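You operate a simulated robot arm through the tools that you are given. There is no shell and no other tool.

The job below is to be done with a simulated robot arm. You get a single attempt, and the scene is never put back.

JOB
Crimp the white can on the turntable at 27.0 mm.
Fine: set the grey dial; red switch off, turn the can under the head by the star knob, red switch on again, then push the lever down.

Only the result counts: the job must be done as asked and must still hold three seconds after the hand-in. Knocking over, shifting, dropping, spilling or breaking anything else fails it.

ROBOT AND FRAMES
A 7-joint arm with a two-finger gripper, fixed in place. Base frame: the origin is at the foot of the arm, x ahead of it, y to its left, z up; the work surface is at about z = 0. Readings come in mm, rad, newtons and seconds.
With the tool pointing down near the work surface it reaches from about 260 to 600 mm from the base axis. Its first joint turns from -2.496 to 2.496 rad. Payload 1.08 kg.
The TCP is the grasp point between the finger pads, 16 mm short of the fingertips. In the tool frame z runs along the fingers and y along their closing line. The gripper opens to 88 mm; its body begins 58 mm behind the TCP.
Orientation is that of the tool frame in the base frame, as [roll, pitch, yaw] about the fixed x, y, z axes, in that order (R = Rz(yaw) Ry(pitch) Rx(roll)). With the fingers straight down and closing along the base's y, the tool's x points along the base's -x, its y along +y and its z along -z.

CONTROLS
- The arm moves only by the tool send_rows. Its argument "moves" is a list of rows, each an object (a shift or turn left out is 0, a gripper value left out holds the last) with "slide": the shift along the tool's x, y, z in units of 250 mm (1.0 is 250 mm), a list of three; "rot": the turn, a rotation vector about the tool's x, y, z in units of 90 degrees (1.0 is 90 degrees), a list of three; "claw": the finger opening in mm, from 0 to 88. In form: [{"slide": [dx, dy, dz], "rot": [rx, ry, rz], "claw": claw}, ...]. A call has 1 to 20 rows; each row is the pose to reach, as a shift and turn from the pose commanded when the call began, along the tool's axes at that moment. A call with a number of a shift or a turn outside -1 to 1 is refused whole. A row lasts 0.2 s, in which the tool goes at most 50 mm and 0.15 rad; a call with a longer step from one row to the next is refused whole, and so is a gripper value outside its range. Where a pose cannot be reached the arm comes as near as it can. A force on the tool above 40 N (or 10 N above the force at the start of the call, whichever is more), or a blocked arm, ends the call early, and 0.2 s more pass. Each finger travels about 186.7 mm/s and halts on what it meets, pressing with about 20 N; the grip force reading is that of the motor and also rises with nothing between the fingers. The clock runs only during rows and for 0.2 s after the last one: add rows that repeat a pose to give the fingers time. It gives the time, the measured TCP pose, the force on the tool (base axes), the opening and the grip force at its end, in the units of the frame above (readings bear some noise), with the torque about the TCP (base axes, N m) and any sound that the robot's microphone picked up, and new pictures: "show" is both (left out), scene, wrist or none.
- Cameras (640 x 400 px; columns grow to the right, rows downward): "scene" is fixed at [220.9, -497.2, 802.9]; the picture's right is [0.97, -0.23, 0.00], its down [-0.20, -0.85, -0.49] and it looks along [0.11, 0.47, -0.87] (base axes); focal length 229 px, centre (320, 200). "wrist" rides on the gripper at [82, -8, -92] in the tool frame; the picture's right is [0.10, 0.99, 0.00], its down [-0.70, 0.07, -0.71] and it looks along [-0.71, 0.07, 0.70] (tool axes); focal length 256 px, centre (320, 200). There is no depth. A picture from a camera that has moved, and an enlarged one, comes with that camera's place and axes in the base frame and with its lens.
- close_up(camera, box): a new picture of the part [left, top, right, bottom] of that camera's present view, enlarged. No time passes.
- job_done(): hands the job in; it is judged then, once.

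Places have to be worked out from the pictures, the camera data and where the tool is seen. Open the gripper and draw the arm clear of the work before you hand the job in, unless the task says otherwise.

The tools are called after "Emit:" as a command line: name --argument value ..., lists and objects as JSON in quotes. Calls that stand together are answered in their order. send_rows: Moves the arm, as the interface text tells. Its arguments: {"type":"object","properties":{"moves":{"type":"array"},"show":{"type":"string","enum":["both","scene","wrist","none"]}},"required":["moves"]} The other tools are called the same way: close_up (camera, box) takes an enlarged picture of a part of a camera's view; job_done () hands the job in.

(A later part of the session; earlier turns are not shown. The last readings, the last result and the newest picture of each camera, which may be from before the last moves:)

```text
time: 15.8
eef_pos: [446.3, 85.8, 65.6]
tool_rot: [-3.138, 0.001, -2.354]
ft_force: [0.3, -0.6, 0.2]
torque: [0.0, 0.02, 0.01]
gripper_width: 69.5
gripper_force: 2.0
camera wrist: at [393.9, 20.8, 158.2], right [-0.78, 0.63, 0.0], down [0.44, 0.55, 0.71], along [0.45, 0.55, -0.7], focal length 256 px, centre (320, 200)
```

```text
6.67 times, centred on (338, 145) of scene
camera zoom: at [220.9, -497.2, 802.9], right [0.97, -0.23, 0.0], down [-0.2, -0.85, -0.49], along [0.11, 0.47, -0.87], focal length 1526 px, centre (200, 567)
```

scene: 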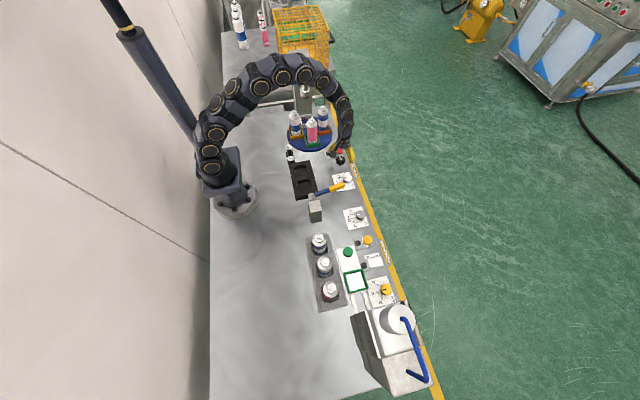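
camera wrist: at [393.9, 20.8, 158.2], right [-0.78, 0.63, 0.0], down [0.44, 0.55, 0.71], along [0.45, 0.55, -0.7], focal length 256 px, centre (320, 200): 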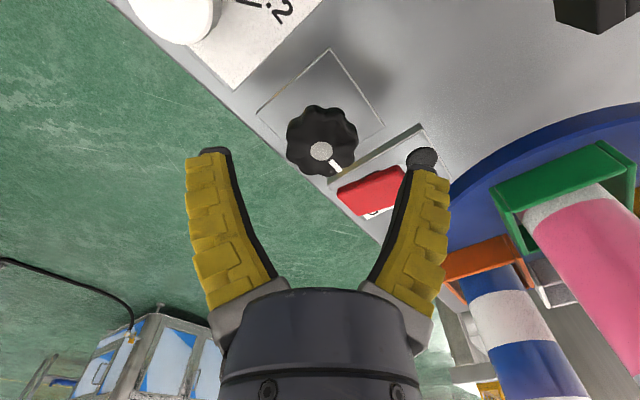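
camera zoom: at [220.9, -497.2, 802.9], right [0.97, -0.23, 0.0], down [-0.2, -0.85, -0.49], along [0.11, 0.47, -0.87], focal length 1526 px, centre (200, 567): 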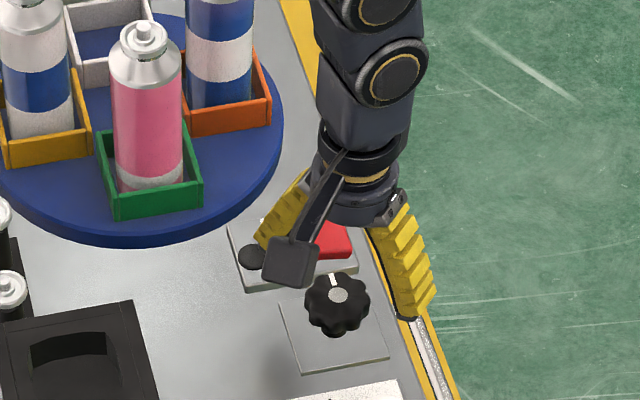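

The knob is centred between the fingers at (445, 84.5). I descend to z≈36 and close on it.

Emit:
send_rows --moves '[{"slide": [0, 0, 0.06], "claw": 66}, {"slide": [0, 0, 0.116], "claw": 66}, {"slide": [0, 0, 0.116], "claw": 25}, {"slide": [0, 0, 0.116], "claw": 25}, {"slide": [0, 0, 0.116], "claw": 25}]' --show "both"

Emit:
close_up --camera "wrist" --box '[200, 80, 440, 230]'

Emit:
close_up --camera "scene" --box '[270, 100, 382, 170]'

```text
time: 17.0
eef_pos: [445.5, 85.7, 36.8]
tool_rot: [-3.141, -0.002, -2.356]
ft_force: [-8.4, 3.0, 12.0]
torque: [-0.14, 0.16, 0.0]
gripper_width: 34.4
gripper_force: 21.8
camera wrist: at [393.1, 20.9, 129.2], right [-0.78, 0.63, 0.0], down [0.45, 0.55, 0.71], along [0.45, 0.55, -0.71], focal length 256 px, centre (320, 200)
```

scene: 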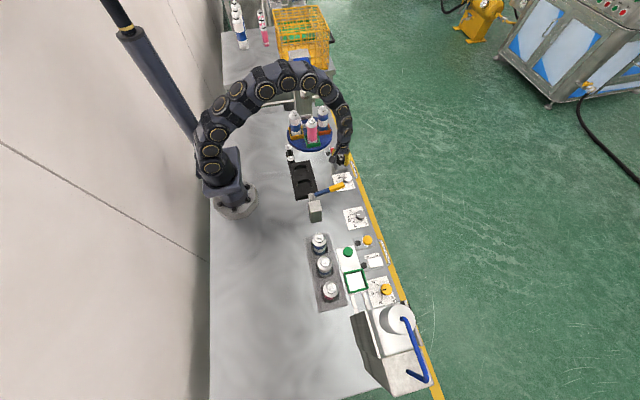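
wrist: 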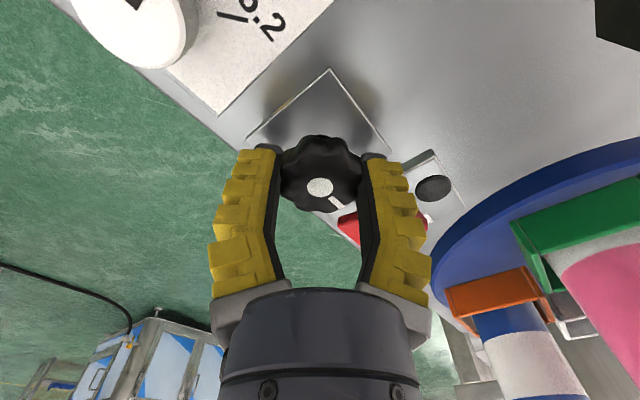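

```text
2.67 times, centred on (320, 155) of wrist
camera zoom: at [393.1, 20.9, 129.2], right [-0.78, 0.63, 0.0], down [0.45, 0.55, 0.71], along [0.45, 0.55, -0.71], focal length 683 px, centre (320, 320)
```

zoom: 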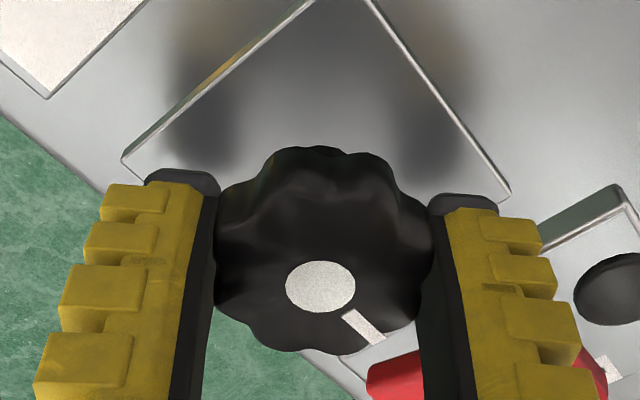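

```text
5.71 times, centred on (326, 135) of scene
camera zoom: at [220.9, -497.2, 802.9], right [0.97, -0.23, 0.0], down [-0.2, -0.85, -0.49], along [0.11, 0.47, -0.87], focal length 1308 px, centre (286, 571)
```

zoom: 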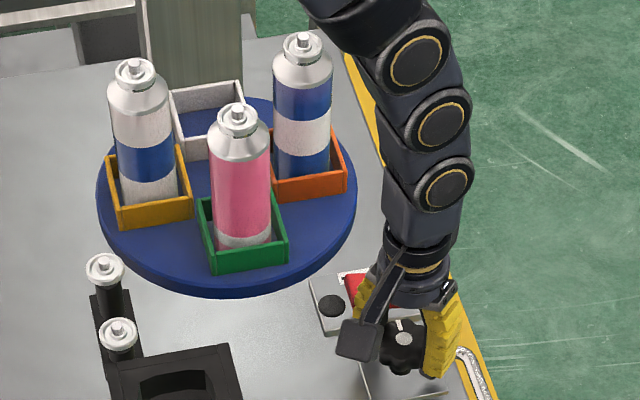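

The knob is gripped at 34 mm. I turn it clockwise by 30° as a trial to see the turntable's direction and ratio.

Emit:
send_rows --moves '[{"slide": [0, 0, -0.003], "rot": [0, 0, 0.083], "claw": 25}, {"slide": [0, 0, -0.003], "rot": [0, 0, 0.166], "claw": 25}, {"slide": [0, 0, -0.003], "rot": [0, 0, 0.25], "claw": 25}, {"slide": [0, 0, -0.003], "rot": [0, 0, 0.333], "claw": 25}, {"slide": [0, 0, -0.003], "rot": [0, 0, 0.333], "claw": 25}]' --show "both"

Emit:
close_up --camera "wrist" --box '[200, 80, 440, 230]'

Emit:
close_up --camera "scene" --box '[270, 100, 382, 170]'

```text
time: 18.2
eef_pos: [444.8, 85.3, 37.0]
tool_rot: [3.142, 0.001, -2.883]
ft_force: [2.8, -0.4, -13.8]
torque: [-0.01, -0.02, 0.01]
gripper_width: 33.1
gripper_force: 21.8
camera wrist: at [367.9, 55.4, 129.8], right [-0.35, 0.94, 0.0], down [0.66, 0.25, 0.71], along [0.66, 0.25, -0.71], focal length 256 px, centre (320, 200)
```

scene: 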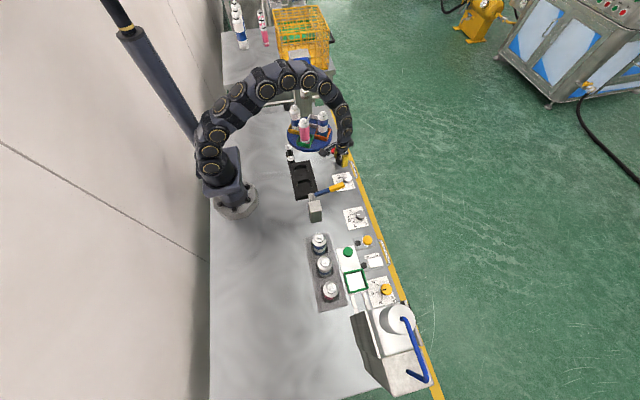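
wrist: 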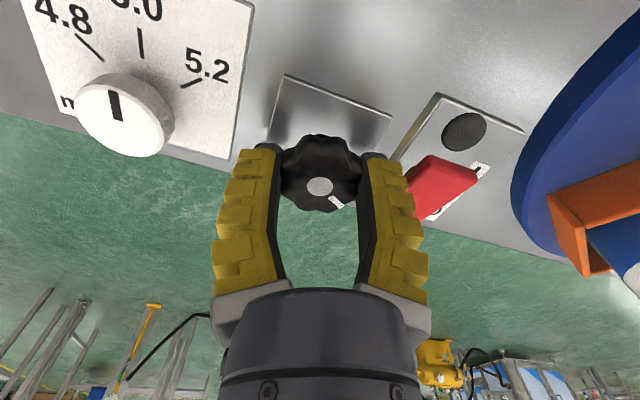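

```text
2.67 times, centred on (320, 155) of wrist
camera zoom: at [367.9, 55.4, 129.8], right [-0.35, 0.94, 0.0], down [0.66, 0.25, 0.71], along [0.66, 0.25, -0.71], focal length 683 px, centre (320, 320)
```

zoom: 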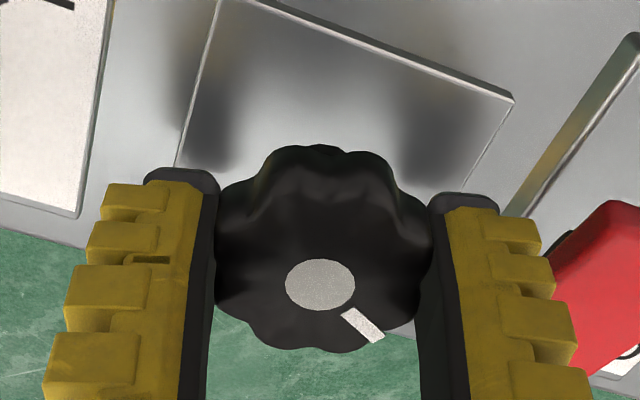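

```text
5.71 times, centred on (326, 135) of scene
camera zoom: at [220.9, -497.2, 802.9], right [0.97, -0.23, 0.0], down [-0.2, -0.85, -0.49], along [0.11, 0.47, -0.87], focal length 1308 px, centre (286, 571)
```

zoom: 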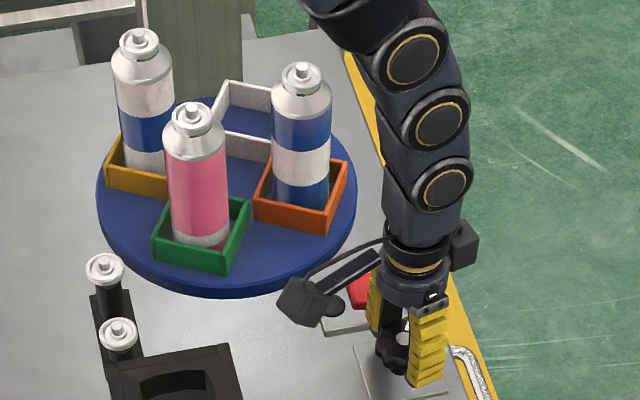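

The turntable follows the knob 1:1 clockwise: the white can moved from 180° to about 150.5°. I turn the remaining 60°.

Emit:
send_rows --moves '[{"slide": [0, 0, 0.002], "rot": [0, 0, 0.083], "claw": 25}, {"slide": [0, 0, 0.002], "rot": [0, 0, 0.167], "claw": 25}, {"slide": [0, 0, 0.002], "rot": [0, 0, 0.25], "claw": 25}, {"slide": [0, 0, 0.002], "rot": [0, 0, 0.333], "claw": 25}, {"slide": [0, 0, 0.002], "rot": [0, 0, 0.417], "claw": 25}, {"slide": [0, 0, 0.002], "rot": [0, 0, 0.5], "claw": 25}, {"slide": [0, 0, 0.002], "rot": [0, 0, 0.583], "claw": 25}, {"slide": [0, 0, 0.002], "rot": [0, 0, 0.667], "claw": 25}, {"slide": [0, 0, 0.002], "rot": [0, 0, 0.667], "claw": 25}]' --show "both"

Emit:
close_up --camera "wrist" --box '[200, 80, 440, 230]'

Emit:
close_up --camera "scene" --box '[254, 70, 382, 150]'

```text
time: 20.2
eef_pos: [445.4, 84.9, 37.6]
tool_rot: [3.14, 0.0, 2.355]
ft_force: [-3.5, -10.8, 1.7]
torque: [-0.17, -0.11, 0.01]
gripper_width: 33.8
gripper_force: 22.2
camera wrist: at [381.0, 136.5, 129.6], right [0.63, 0.77, 0.0], down [0.55, -0.45, 0.71], along [0.55, -0.45, -0.7], focal length 256 px, centre (320, 200)
```

scene: 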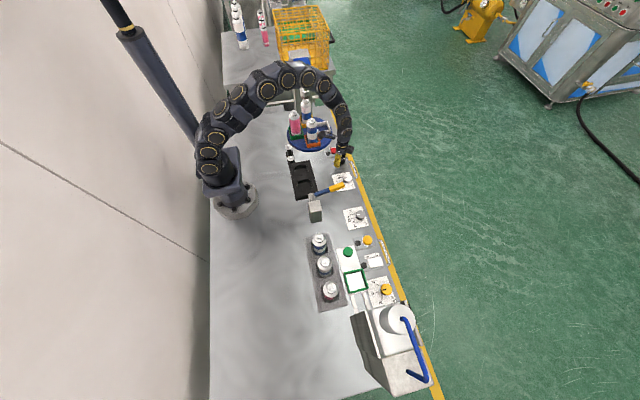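
wrist: 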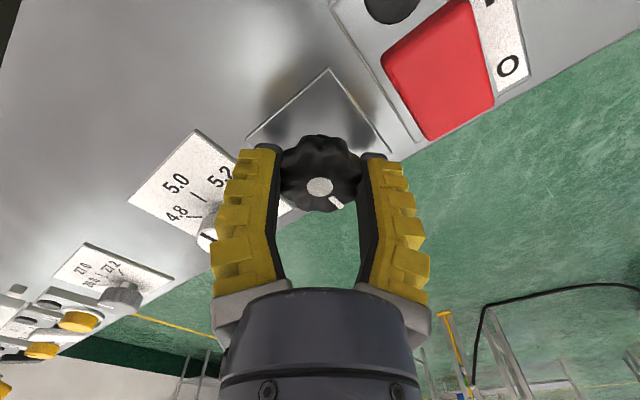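

```text
2.67 times, centred on (320, 155) of wrist
camera zoom: at [381.0, 136.5, 129.6], right [0.63, 0.77, 0.0], down [0.55, -0.45, 0.71], along [0.55, -0.45, -0.7], focal length 683 px, centre (320, 320)
```

zoom: 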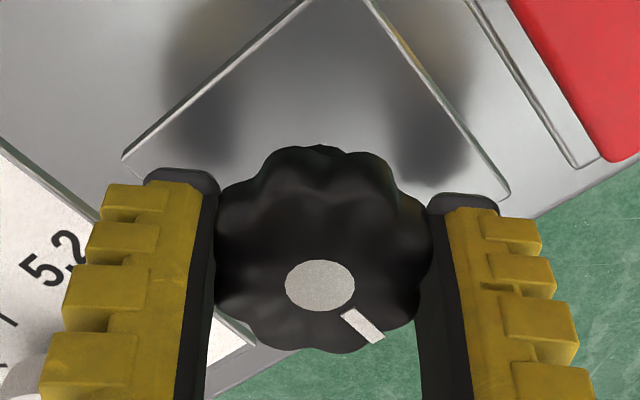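

```text
5.00 times, centred on (318, 110) of scene
camera zoom: at [220.9, -497.2, 802.9], right [0.97, -0.23, 0.0], down [-0.2, -0.85, -0.49], along [0.11, 0.47, -0.87], focal length 1144 px, centre (330, 650)
```

zoom: 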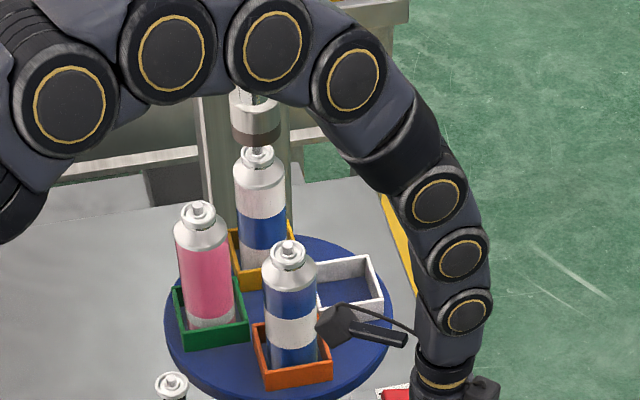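

The white can now stands under the head, and the tool turned exactly 90° without slipping on the knob. I release, rise and check that the turntable holds.

Emit:
send_rows --moves '[{"slide": [0, 0, 0], "claw": 66}, {"slide": [0, 0, 0], "claw": 66}, {"slide": [0, 0, -0.12], "claw": 66}, {"slide": [0, 0, -0.26], "claw": 66}, {"slide": [0, 0, -0.38], "claw": 66}, {"slide": [0, 0, -0.48], "claw": 66}]' --show "both"

Emit:
close_up --camera "wrist" --box '[240, 20, 400, 120]'

Emit:
close_up --camera "scene" --box '[270, 80, 366, 140]'

```text
time: 21.6
eef_pos: [443.5, 85.1, 157.5]
tool_rot: [3.141, 0.0, 2.356]
ft_force: [0.2, 0.0, 0.2]
torque: [-0.03, 0.01, -0.01]
gripper_width: 69.3
gripper_force: 2.8
camera wrist: at [380.2, 136.4, 250.1], right [0.63, 0.78, 0.0], down [0.55, -0.44, 0.71], along [0.55, -0.45, -0.71], focal length 256 px, centre (320, 200)
```

scene: 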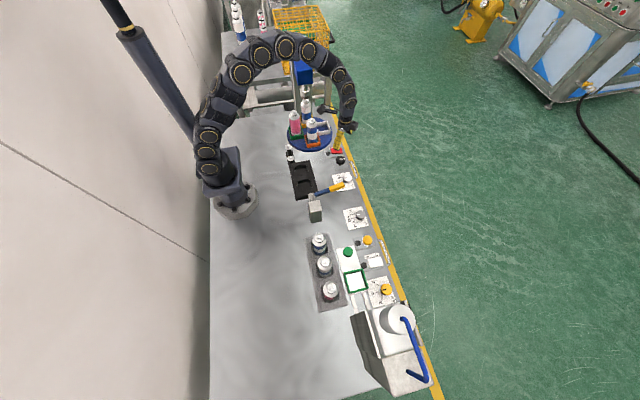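
wrist: 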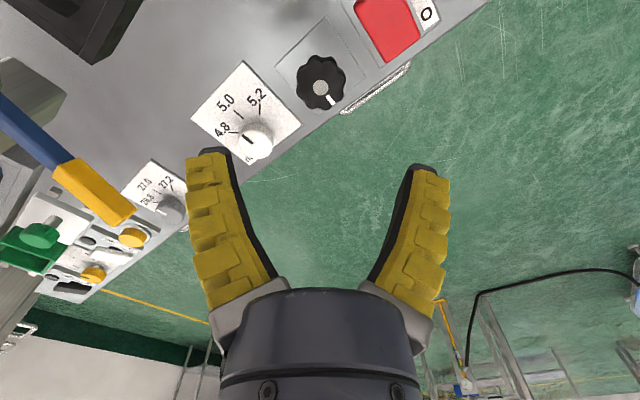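

```text
4.00 times, centred on (320, 70) of wrist
camera zoom: at [380.2, 136.4, 250.1], right [0.63, 0.78, 0.0], down [0.55, -0.44, 0.71], along [0.55, -0.45, -0.71], focal length 1024 px, centre (320, 720)
```

zoom: 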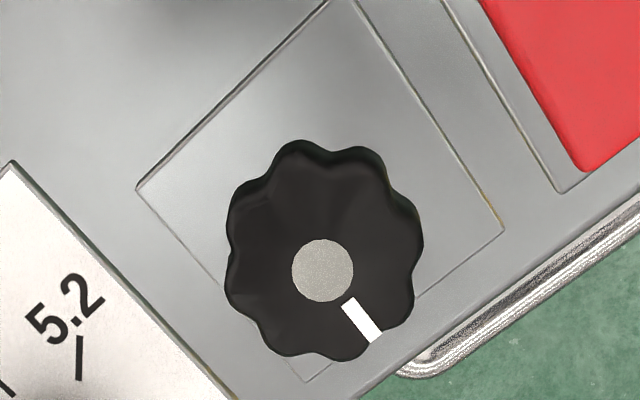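

```text
6.67 times, centred on (318, 110) of scene
camera zoom: at [220.9, -497.2, 802.9], right [0.97, -0.23, 0.0], down [-0.2, -0.85, -0.49], along [0.11, 0.47, -0.87], focal length 1526 px, centre (333, 800)
```

zoom: 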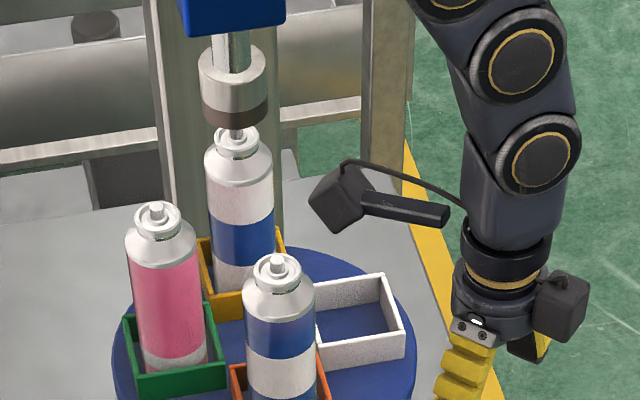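

The can stays under the head (knob pointer now along +x, within 1°) and the switch is still off. I turn the tool back and move with closed fingers above the raised I end of the red rocker at about (432, 149.5).

Emit:
send_rows --moves '[{"slide": [0.0365, 0.0243, 0], "rot": [0, 0, -0.0833], "claw": 0}, {"slide": [0.073, 0.0487, 0], "rot": [0, 0, -0.1667], "claw": 0}, {"slide": [0.1095, 0.073, 0], "rot": [0, 0, -0.25], "claw": 0}, {"slide": [0.146, 0.0973, 0.08], "rot": [0, 0, -0.3333], "claw": 0}, {"slide": [0.1825, 0.1217, 0.16], "rot": [0, 0, -0.4167], "claw": 0}, {"slide": [0.219, 0.146, 0.24], "rot": [0, 0, -0.5], "claw": 0}]' --show "both"

Emit:
close_up --camera "wrist" --box '[220, 40, 420, 165]'

Emit:
close_up --camera "scene" --box '[290, 115, 386, 175]'

```text
time: 23.0
eef_pos: [431.0, 151.1, 96.5]
tool_rot: [-3.141, -0.001, -3.14]
ft_force: [-0.4, -0.7, 0.1]
torque: [-0.01, -0.01, 0.01]
gripper_width: 0.0
gripper_force: 19.6
camera wrist: at [349.8, 141.0, 188.5], right [-0.11, 0.99, 0.0], down [0.7, 0.07, 0.71], along [0.71, 0.07, -0.7], focal length 256 px, centre (320, 200)
```

scene: 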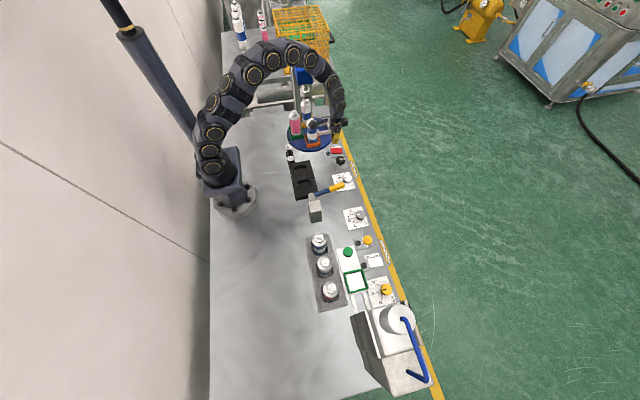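
wrist: 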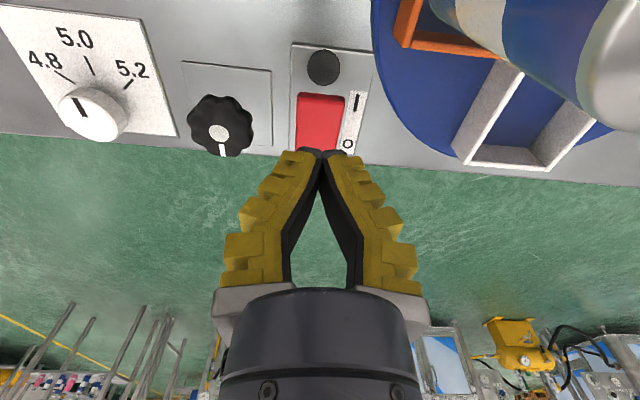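

```text
3.20 times, centred on (320, 102) of wrist
camera zoom: at [349.8, 141.0, 188.5], right [-0.11, 0.99, 0.0], down [0.7, 0.07, 0.71], along [0.71, 0.07, -0.7], focal length 819 px, centre (320, 512)
```

zoom: 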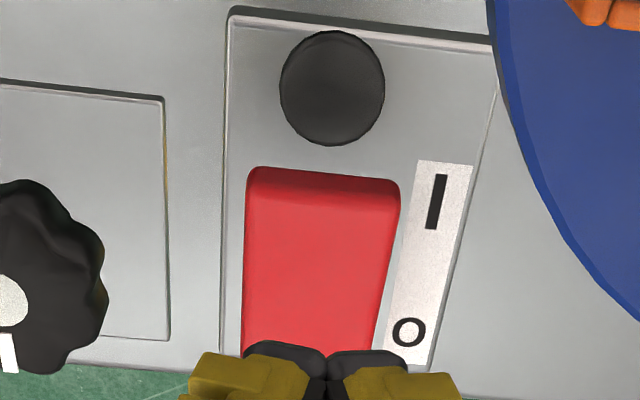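

```text
6.67 times, centred on (338, 145) of scene
camera zoom: at [220.9, -497.2, 802.9], right [0.97, -0.23, 0.0], down [-0.2, -0.85, -0.49], along [0.11, 0.47, -0.87], focal length 1526 px, centre (200, 567)
```

zoom: 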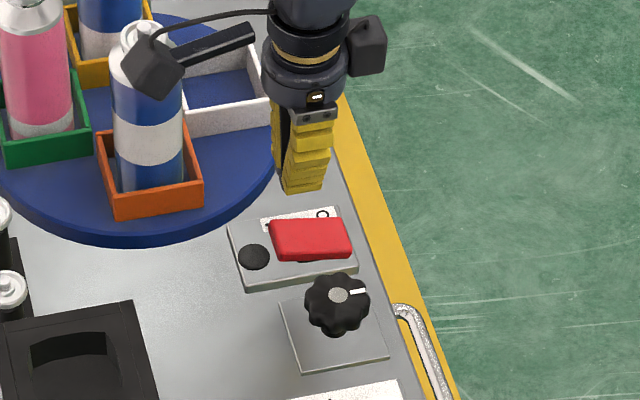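

The I end stands raised at x≈421–445. I press it down slowly at x≈433, as I did before on the O end.

Emit:
send_rows --moves '[{"slide": [-0.004, -0.003, 0.1], "claw": 0}, {"slide": [-0.004, -0.003, 0.195], "claw": 0}, {"slide": [-0.004, -0.003, 0.205], "claw": 0}, {"slide": [-0.004, -0.003, 0.215], "claw": 0}, {"slide": [-0.004, -0.003, 0.225], "claw": 0}, {"slide": [-0.004, -0.003, 0.235], "claw": 0}, {"slide": [-0.004, -0.003, 0.245], "claw": 0}]' --show "both"

Emit:
close_up --camera "wrist" --box '[220, 60, 420, 185]'

Emit:
close_up --camera "scene" --box '[290, 115, 386, 175]'

```text
time: 24.8
eef_pos: [433.9, 149.2, 39.0]
tool_rot: [-3.14, -0.002, 3.142]
ft_force: [-5.9, -1.6, 13.8]
torque: [-0.01, 0.02, -0.1]
gripper_width: 6.2
gripper_force: 21.9
stopped in row 7: the force on the tool passed its limit at 42 N (the readings are from after the stop); the commanded pose is now the measured one
camera wrist: at [351.2, 140.6, 130.8], right [-0.1, 0.99, 0.0], down [0.7, 0.07, 0.71], along [0.7, 0.07, -0.71], focal length 256 px, centre (320, 200)
```

scene: 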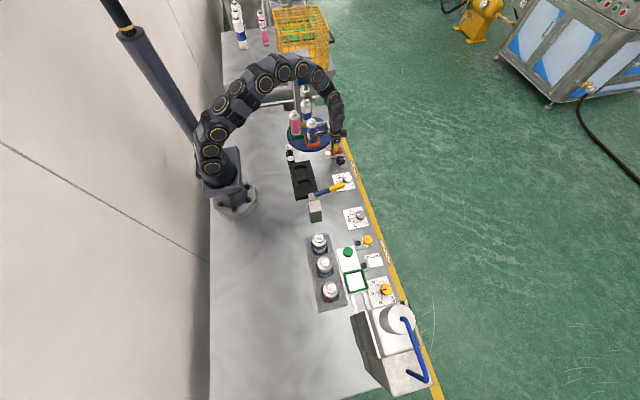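
wrist: 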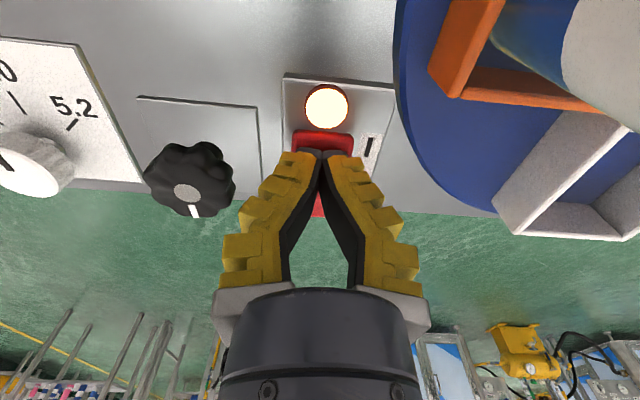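

```text
3.20 times, centred on (320, 122) of wrist
camera zoom: at [351.2, 140.6, 130.8], right [-0.1, 0.99, 0.0], down [0.7, 0.07, 0.71], along [0.7, 0.07, -0.71], focal length 819 px, centre (320, 448)
```

zoom: 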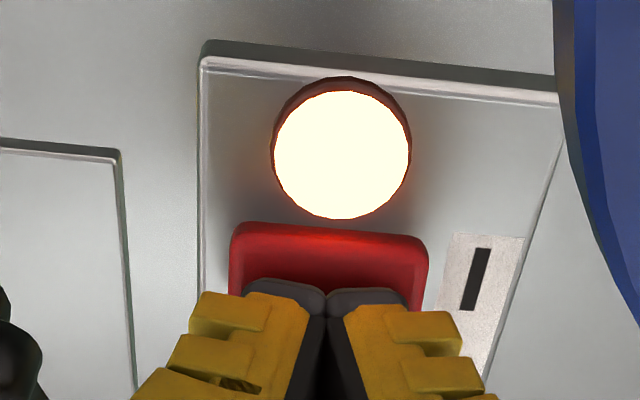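

```text
6.67 times, centred on (338, 145) of scene
camera zoom: at [220.9, -497.2, 802.9], right [0.97, -0.23, 0.0], down [-0.2, -0.85, -0.49], along [0.11, 0.47, -0.87], focal length 1526 px, centre (200, 567)
```

zoom: 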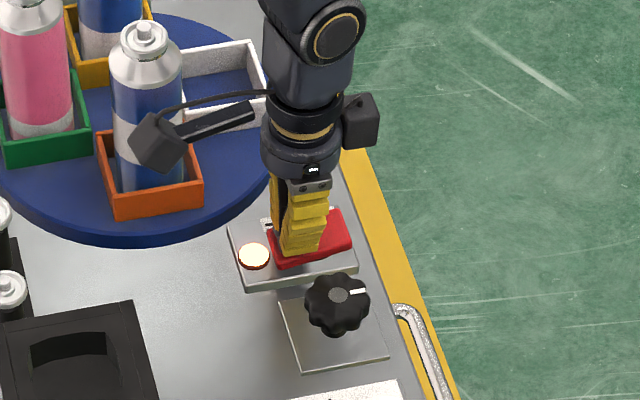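

The lamp is lit again, so the switch is on. I rise straight up and move to a viewpoint over the blue lever with the yellow grip to measure it.

Emit:
send_rows --moves '[{"slide": [0, 0, -0.19], "claw": 0}, {"slide": [0, 0, -0.38], "claw": 0}, {"slide": [0, 0, -0.57], "claw": 0}, {"slide": [0, 0, -0.76], "claw": 0}, {"slide": [0.069, -0.159, -0.797], "claw": 0}, {"slide": [0.139, -0.319, -0.835], "claw": 0}, {"slide": [0.208, -0.478, -0.872], "claw": 0}, {"slide": [0.277, -0.637, -0.909], "claw": 0}, {"slide": [0.347, -0.797, -0.947], "claw": 0}, {"slide": [0.416, -0.956, -0.984], "claw": 0}]' --show "both"

Emit:
close_up --camera "wrist" --box '[200, 0, 440, 150]'

Emit:
close_up --camera "scene" --box '[280, 165, 376, 225]'

Emit:
close_up --camera "scene" --box '[270, 80, 366, 140]'

```text
time: 27.0
eef_pos: [329.6, -88.8, 284.9]
tool_rot: [3.141, 0.0, -3.138]
ft_force: [0.0, -0.1, -1.3]
torque: [-0.01, 0.01, 0.06]
gripper_width: 0.0
gripper_force: 22.4
camera wrist: at [247.4, -98.1, 376.4], right [-0.1, 0.99, 0.0], down [0.7, 0.07, 0.71], along [0.71, 0.07, -0.7], focal length 256 px, centre (320, 200)
```

scene: 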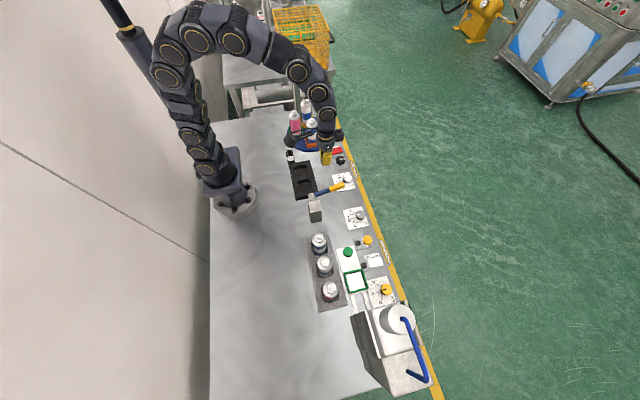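
wrist: 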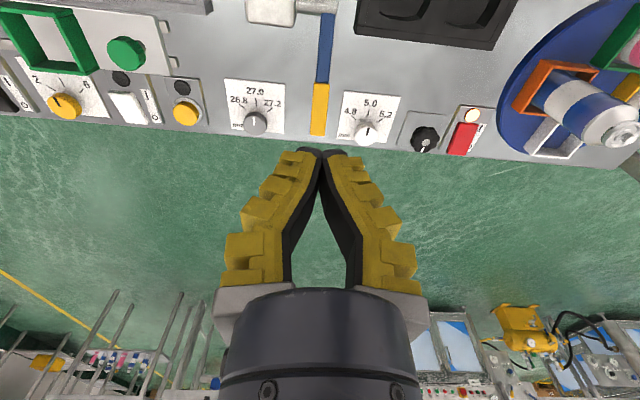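

```text
2.67 times, centred on (320, 75) of wrist
camera zoom: at [247.4, -98.1, 376.4], right [-0.1, 0.99, 0.0], down [0.7, 0.07, 0.71], along [0.71, 0.07, -0.7], focal length 683 px, centre (320, 533)
```

zoom: 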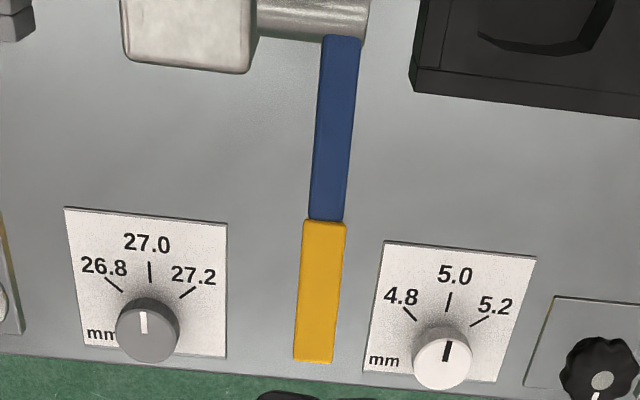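

```text
6.67 times, centred on (328, 195) of scene
camera zoom: at [220.9, -497.2, 802.9], right [0.97, -0.23, 0.0], down [-0.2, -0.85, -0.49], along [0.11, 0.47, -0.87], focal length 1526 px, centre (267, 233)
```

zoom: 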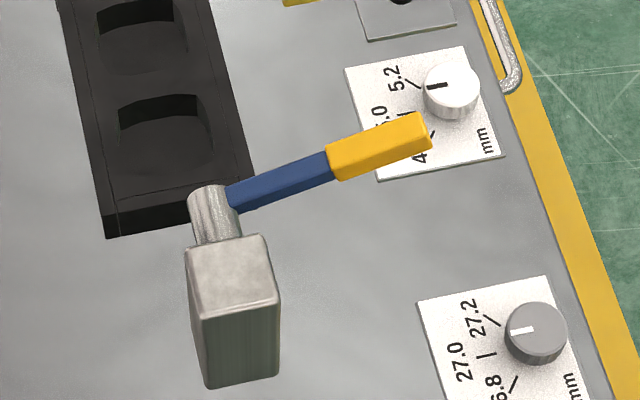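

```text
6.67 times, centred on (318, 110) of scene
camera zoom: at [220.9, -497.2, 802.9], right [0.97, -0.23, 0.0], down [-0.2, -0.85, -0.49], along [0.11, 0.47, -0.87], focal length 1526 px, centre (333, 800)
```

zoom: 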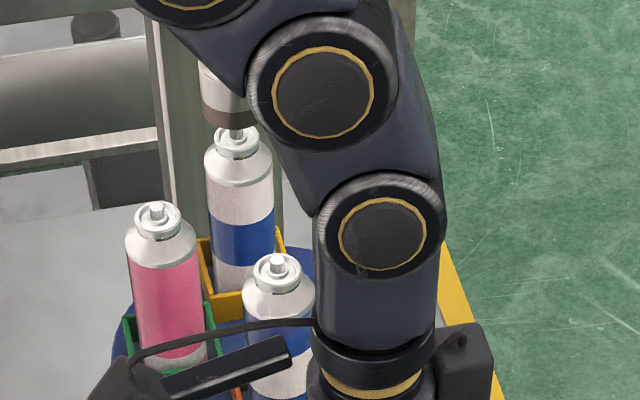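

The lever runs from a pivot near (290, −86, 87) up to a tip at about (405, −86, 116), about 17 mm wide. I go above the yellow grip at x≈378 with fingers closed, turning the tool −70° so the camera stays clear of the pivot post.

Emit:
send_rows --moves '[{"slide": [-0.0213, 0.0016, 0.0556], "rot": [0, 0, -0.0864], "claw": 0}, {"slide": [-0.0427, 0.0031, 0.1111], "rot": [0, 0, -0.1729], "claw": 0}, {"slide": [-0.064, 0.0047, 0.1667], "rot": [0, 0, -0.2593], "claw": 0}, {"slide": [-0.0853, 0.0062, 0.2222], "rot": [0, 0, -0.3458], "claw": 0}, {"slide": [-0.1067, 0.0078, 0.2778], "rot": [0, 0, -0.4322], "claw": 0}, {"slide": [-0.128, 0.0093, 0.3333], "rot": [0, 0, -0.5187], "claw": 0}, {"slide": [-0.1493, 0.0109, 0.3889], "rot": [0, 0, -0.6051], "claw": 0}, {"slide": [-0.1707, 0.0124, 0.4444], "rot": [0, 0, -0.6916], "claw": 0}, {"slide": [-0.192, 0.014, 0.5], "rot": [0, 0, -0.778], "claw": 0}]' --show "both"

Emit:
close_up --camera "wrist" --box '[200, 60, 440, 210]'

Emit:
close_up --camera "scene" --box '[280, 165, 376, 225]'

```text
time: 29.0
eef_pos: [376.9, -85.6, 158.1]
tool_rot: [-3.142, 0.001, -1.917]
ft_force: [-1.7, 0.0, -0.6]
torque: [0.0, -0.01, 0.03]
gripper_width: 0.0
gripper_force: 21.7
camera wrist: at [357.1, -165.7, 250.8], right [-0.97, 0.24, 0.0], down [0.17, 0.68, 0.71], along [0.17, 0.69, -0.71], focal length 256 px, centre (320, 200)
```

scene: 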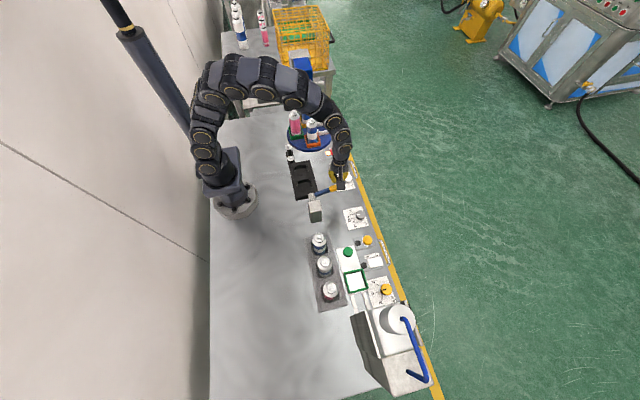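
wrist: 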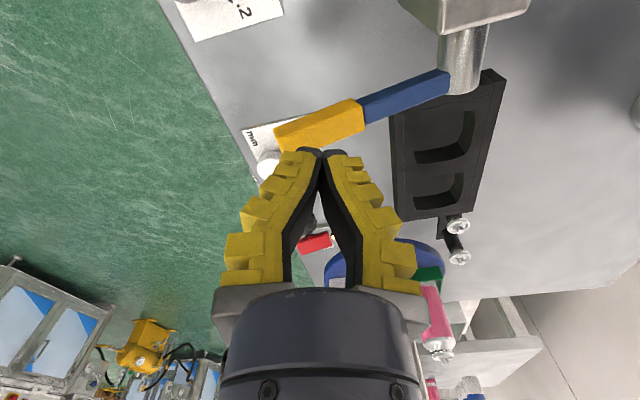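

```text
2.67 times, centred on (320, 135) of wrist
camera zoom: at [357.1, -165.7, 250.8], right [-0.97, 0.24, 0.0], down [0.17, 0.68, 0.71], along [0.17, 0.69, -0.71], focal length 683 px, centre (320, 373)
```

zoom: 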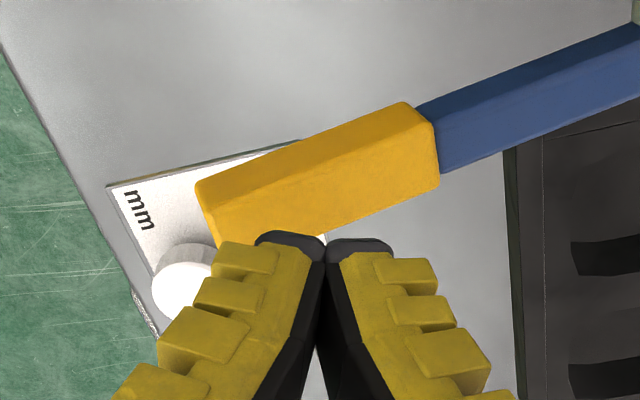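

```text
6.67 times, centred on (328, 195) of scene
camera zoom: at [220.9, -497.2, 802.9], right [0.97, -0.23, 0.0], down [-0.2, -0.85, -0.49], along [0.11, 0.47, -0.87], focal length 1526 px, centre (267, 233)
```

zoom: 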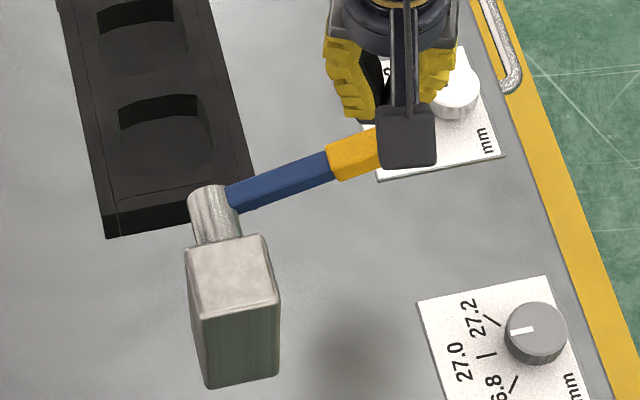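

The fingertips are right above the yellow grip. I push down slowly in 5 mm steps to z≈100 first and watch the force and the head.

Emit:
send_rows --moves '[{"slide": [0, 0, 0.1], "claw": 0}, {"slide": [0, 0, 0.12], "claw": 0}, {"slide": [0, 0, 0.14], "claw": 0}, {"slide": [0, 0, 0.16], "claw": 0}, {"slide": [0, 0, 0.18], "claw": 0}, {"slide": [0, 0, 0.2], "claw": 0}, {"slide": [0, 0, 0.22], "claw": 0}, {"slide": [0, 0, 0.24], "claw": 0}]' --show "both"

Emit:
close_up --camera "scene" --box '[280, 165, 376, 225]'

Emit:
close_up --camera "scene" --box '[262, 60, 358, 120]'

```text
time: 30.8
eef_pos: [377.7, -85.8, 98.2]
tool_rot: [3.141, 0.0, -1.92]
ft_force: [1.8, 0.3, 4.6]
torque: [0.03, -0.02, -0.01]
gripper_width: 0.0
gripper_force: 22.1
camera wrist: at [356.9, -166.3, 190.8], right [-0.97, 0.24, 0.0], down [0.17, 0.68, 0.71], along [0.17, 0.69, -0.71], focal length 256 px, centre (320, 200)
```

scene: 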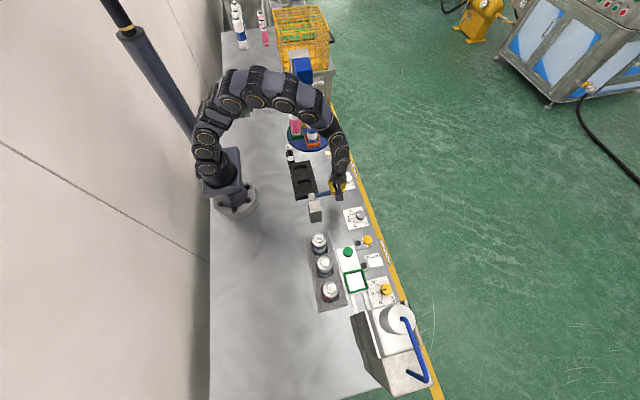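
wrist: 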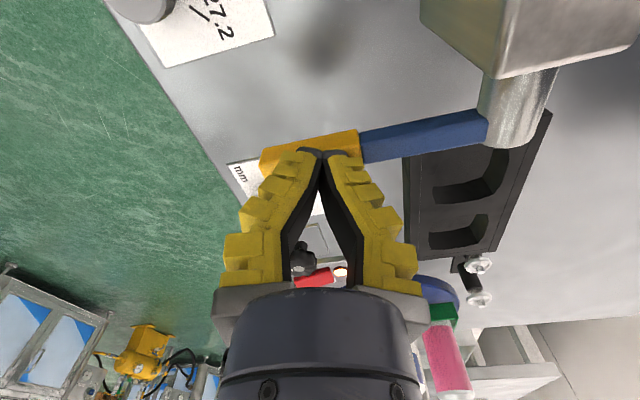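

```text
6.67 times, centred on (328, 195) of scene
camera zoom: at [220.9, -497.2, 802.9], right [0.97, -0.23, 0.0], down [-0.2, -0.85, -0.49], along [0.11, 0.47, -0.87], focal length 1526 px, centre (267, 233)
```

zoom: 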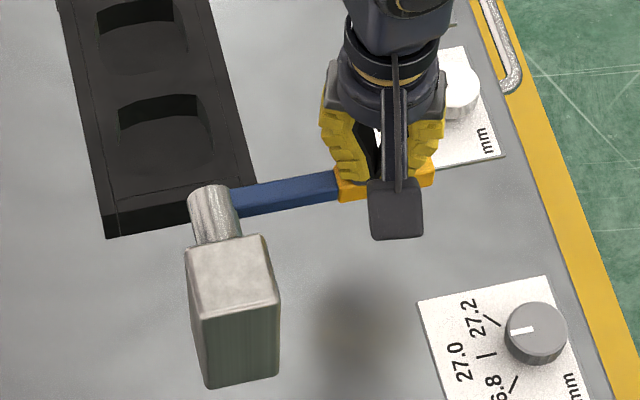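

```text
6.67 times, centred on (310, 90) of scene
camera zoom: at [220.9, -497.2, 802.9], right [0.97, -0.23, 0.0], down [-0.2, -0.85, -0.49], along [0.11, 0.47, -0.87], focal length 1526 px, centre (387, 933)
```

zoom: 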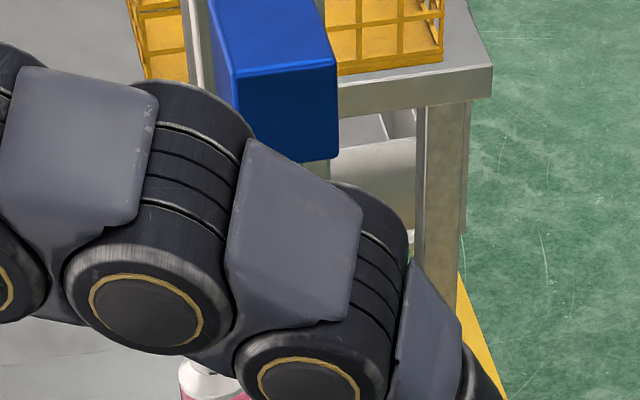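

The lever moves with only about 5 N and is now nearly horizontal. I keep pushing down in 5 mm steps.

Emit:
send_rows --moves '[{"slide": [0, 0, 0.02], "claw": 0}, {"slide": [0, 0, 0.04], "claw": 0}, {"slide": [0, 0, 0.06], "claw": 0}, {"slide": [0, 0, 0.08], "claw": 0}, {"slide": [0, 0, 0.1], "claw": 0}, {"slide": [0, 0, 0.12], "claw": 0}, {"slide": [0, 0, 0.14], "claw": 0}, {"slide": [0, 0, 0.16], "claw": 0}]' --show "both"

Emit:
close_up --camera "scene" --box '[280, 165, 376, 225]'

Emit:
close_up --camera "wrist" --box '[240, 60, 560, 260]'

```text
time: 31.9
eef_pos: [379.3, -87.7, 79.4]
tool_rot: [-3.132, 0.002, -1.92]
ft_force: [-0.7, 0.9, 13.6]
torque: [-0.04, 0.13, 0.01]
gripper_width: 0.2
gripper_force: 22.0
stopped in row 5: the force on the tool passed its limit at 48 N (the readings are from after the stop); the commanded pose is now the measured one
camera wrist: at [358.9, -166.9, 172.3], right [-0.97, 0.24, -0.01], down [0.17, 0.69, 0.71], along [0.18, 0.69, -0.7], focal length 256 px, centre (320, 200)
```

scene: 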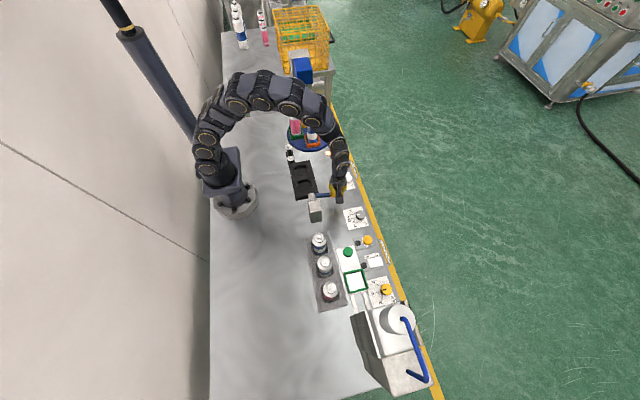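
wrist: 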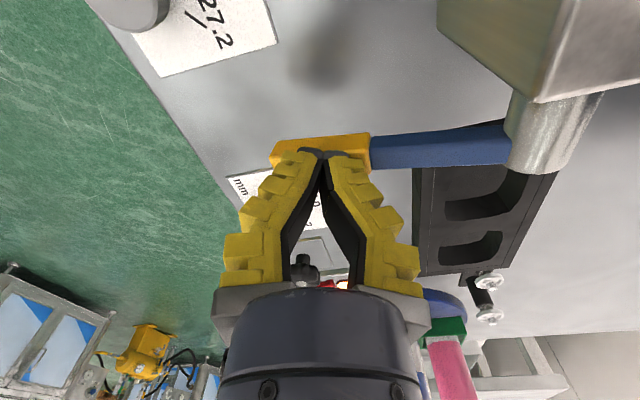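

```text
6.67 times, centred on (328, 195) of scene
camera zoom: at [220.9, -497.2, 802.9], right [0.97, -0.23, 0.0], down [-0.2, -0.85, -0.49], along [0.11, 0.47, -0.87], focal length 1526 px, centre (267, 233)
```

zoom: 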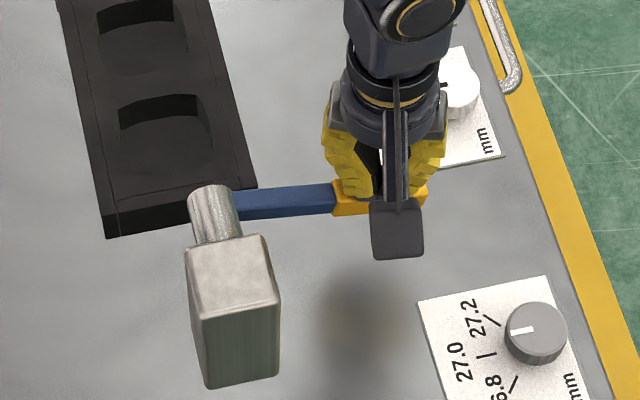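

```text
2.00 times, centred on (400, 160) of wrist
camera zoom: at [358.9, -166.9, 172.3], right [-0.97, 0.24, -0.01], down [0.17, 0.69, 0.71], along [0.18, 0.69, -0.7], focal length 512 px, centre (160, 280)
```

zoom: 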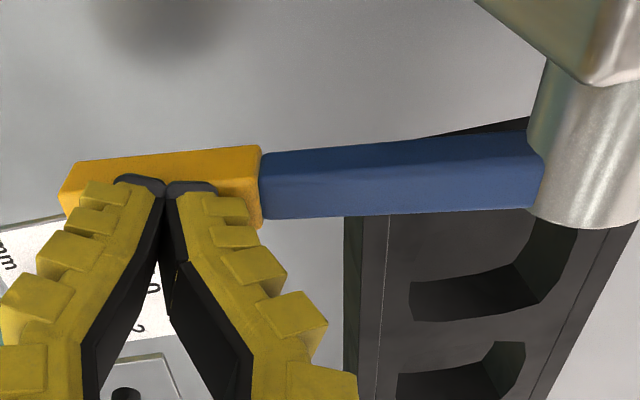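

The force rose sharply at z≈79 with the lever about 20° below horizontal, which looks like the end of the stroke. I push gently a few millimetres further to confirm it is bottomed out.

Emit:
send_rows --moves '[{"slide": [0, 0, 0.006], "claw": 0}, {"slide": [0, 0, 0.012], "claw": 0}, {"slide": [0, 0, 0.018], "claw": 0}, {"slide": [0, 0, 0.024], "claw": 0}, {"slide": [0, 0, 0.024], "claw": 0}]' --show "both"

Emit:
close_up --camera "wrist" --box '[240, 60, 560, 260]'

```text
time: 32.5
eef_pos: [381.7, -86.6, 78.6]
tool_rot: [-3.128, 0.002, -1.919]
ft_force: [-0.3, 0.3, 15.1]
torque: [0.0, 0.12, -0.02]
gripper_width: 0.0
gripper_force: 21.7
stopped in row 2: the force on the tool passed its limit at 43 N (the readings are from after the stop); the commanded pose is now the measured one
camera wrist: at [359.9, -167.0, 172.0], right [-0.97, 0.24, -0.01], down [0.16, 0.69, 0.71], along [0.18, 0.69, -0.71], focal length 256 px, centre (320, 200)
```

scene: 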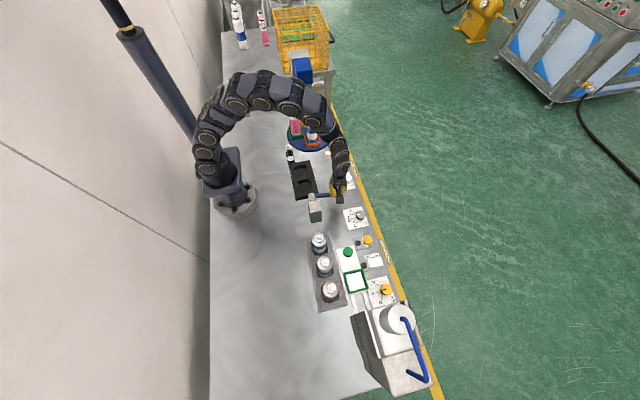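
wrist: 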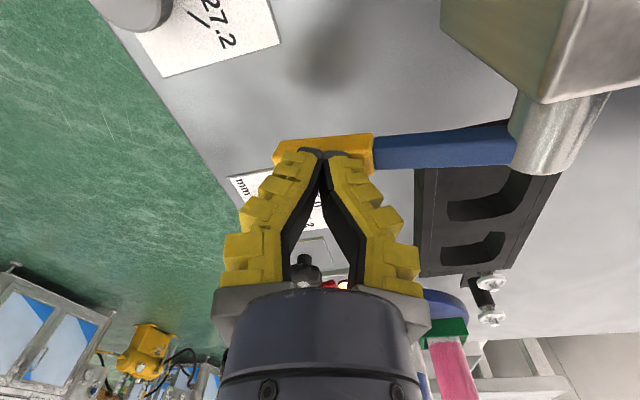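

```text
2.00 times, centred on (400, 160) of wrist
camera zoom: at [359.9, -167.0, 172.0], right [-0.97, 0.24, -0.01], down [0.16, 0.69, 0.71], along [0.18, 0.69, -0.71], focal length 512 px, centre (160, 280)
```

zoom: 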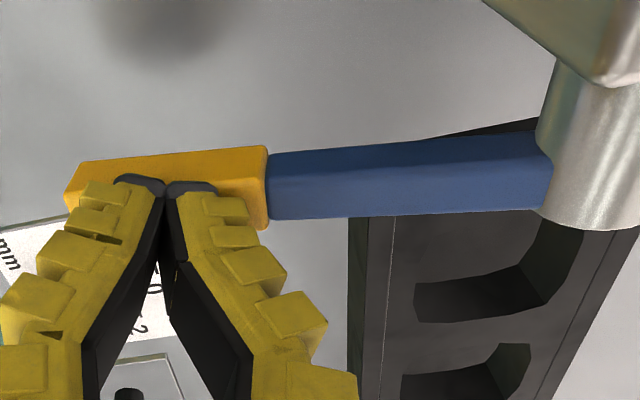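

The lever is hard against its lower stop. I lift off slowly and then look at the lever, head and can.

Emit:
send_rows --moves '[{"slide": [0, 0, -0.04], "claw": 0}, {"slide": [0, 0, -0.12], "claw": 0}, {"slide": [0, 0, -0.28], "claw": 0}, {"slide": [0, 0, -0.44], "claw": 0}, {"slide": [0, 0, -0.6], "claw": 0}]' --show "both"

Emit:
close_up --camera "scene" --box '[280, 165, 376, 225]'

Emit:
close_up --camera "scene" --box '[262, 60, 390, 140]'

```text
time: 33.7
eef_pos: [377.6, -84.8, 229.3]
tool_rot: [-3.132, 0.0, -1.917]
ft_force: [0.2, 0.7, -0.5]
torque: [-0.01, 0.0, 0.01]
gripper_width: 0.1
gripper_force: 22.1
camera wrist: at [357.0, -165.1, 321.9], right [-0.97, 0.24, -0.01], down [0.17, 0.69, 0.71], along [0.18, 0.69, -0.71], focal length 256 px, centre (320, 200)
```

scene: 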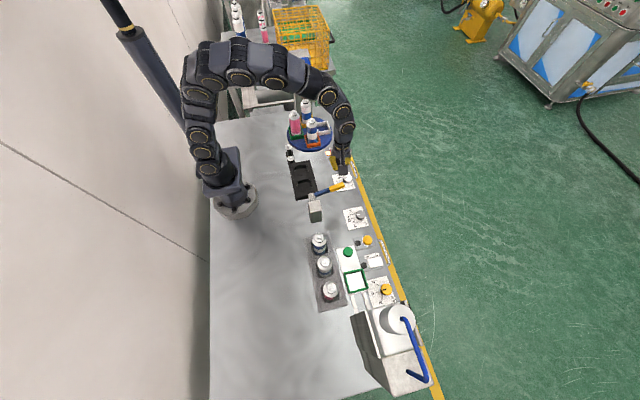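
wrist: 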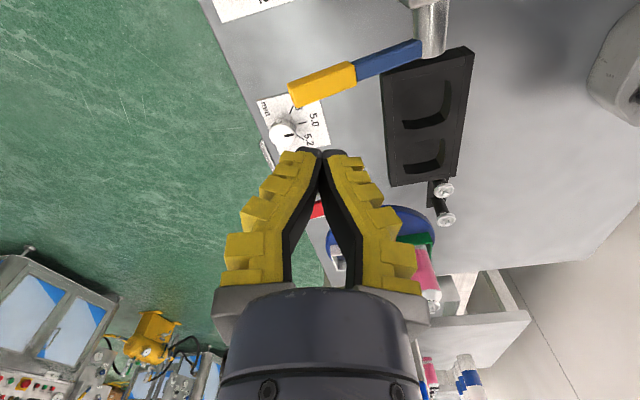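

```text
6.67 times, centred on (328, 195) of scene
camera zoom: at [220.9, -497.2, 802.9], right [0.97, -0.23, 0.0], down [-0.2, -0.85, -0.49], along [0.11, 0.47, -0.87], focal length 1526 px, centre (267, 233)
```

zoom: 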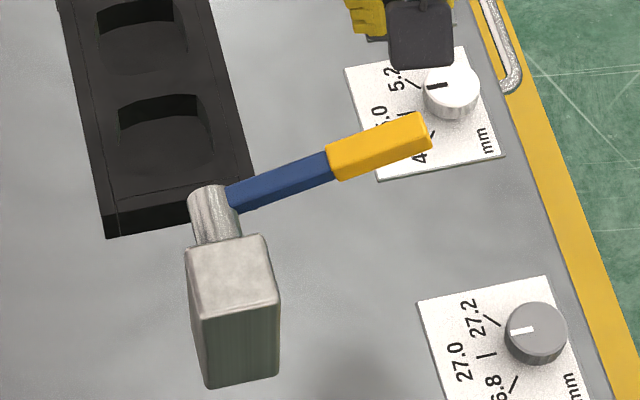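

```text
5.00 times, centred on (326, 100) of scene
camera zoom: at [220.9, -497.2, 802.9], right [0.97, -0.23, 0.0], down [-0.2, -0.85, -0.49], along [0.11, 0.47, -0.87], focal length 1144 px, centre (290, 700)
```

zoom: 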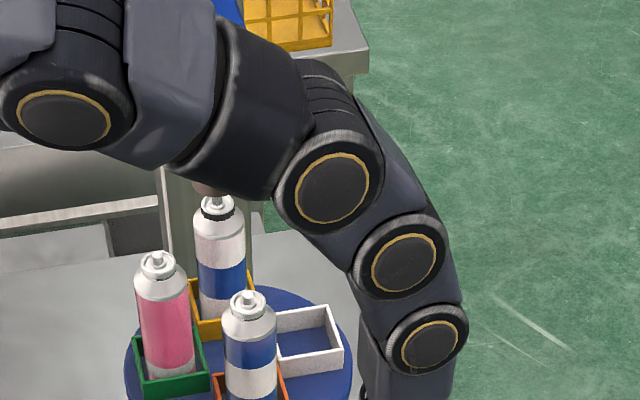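

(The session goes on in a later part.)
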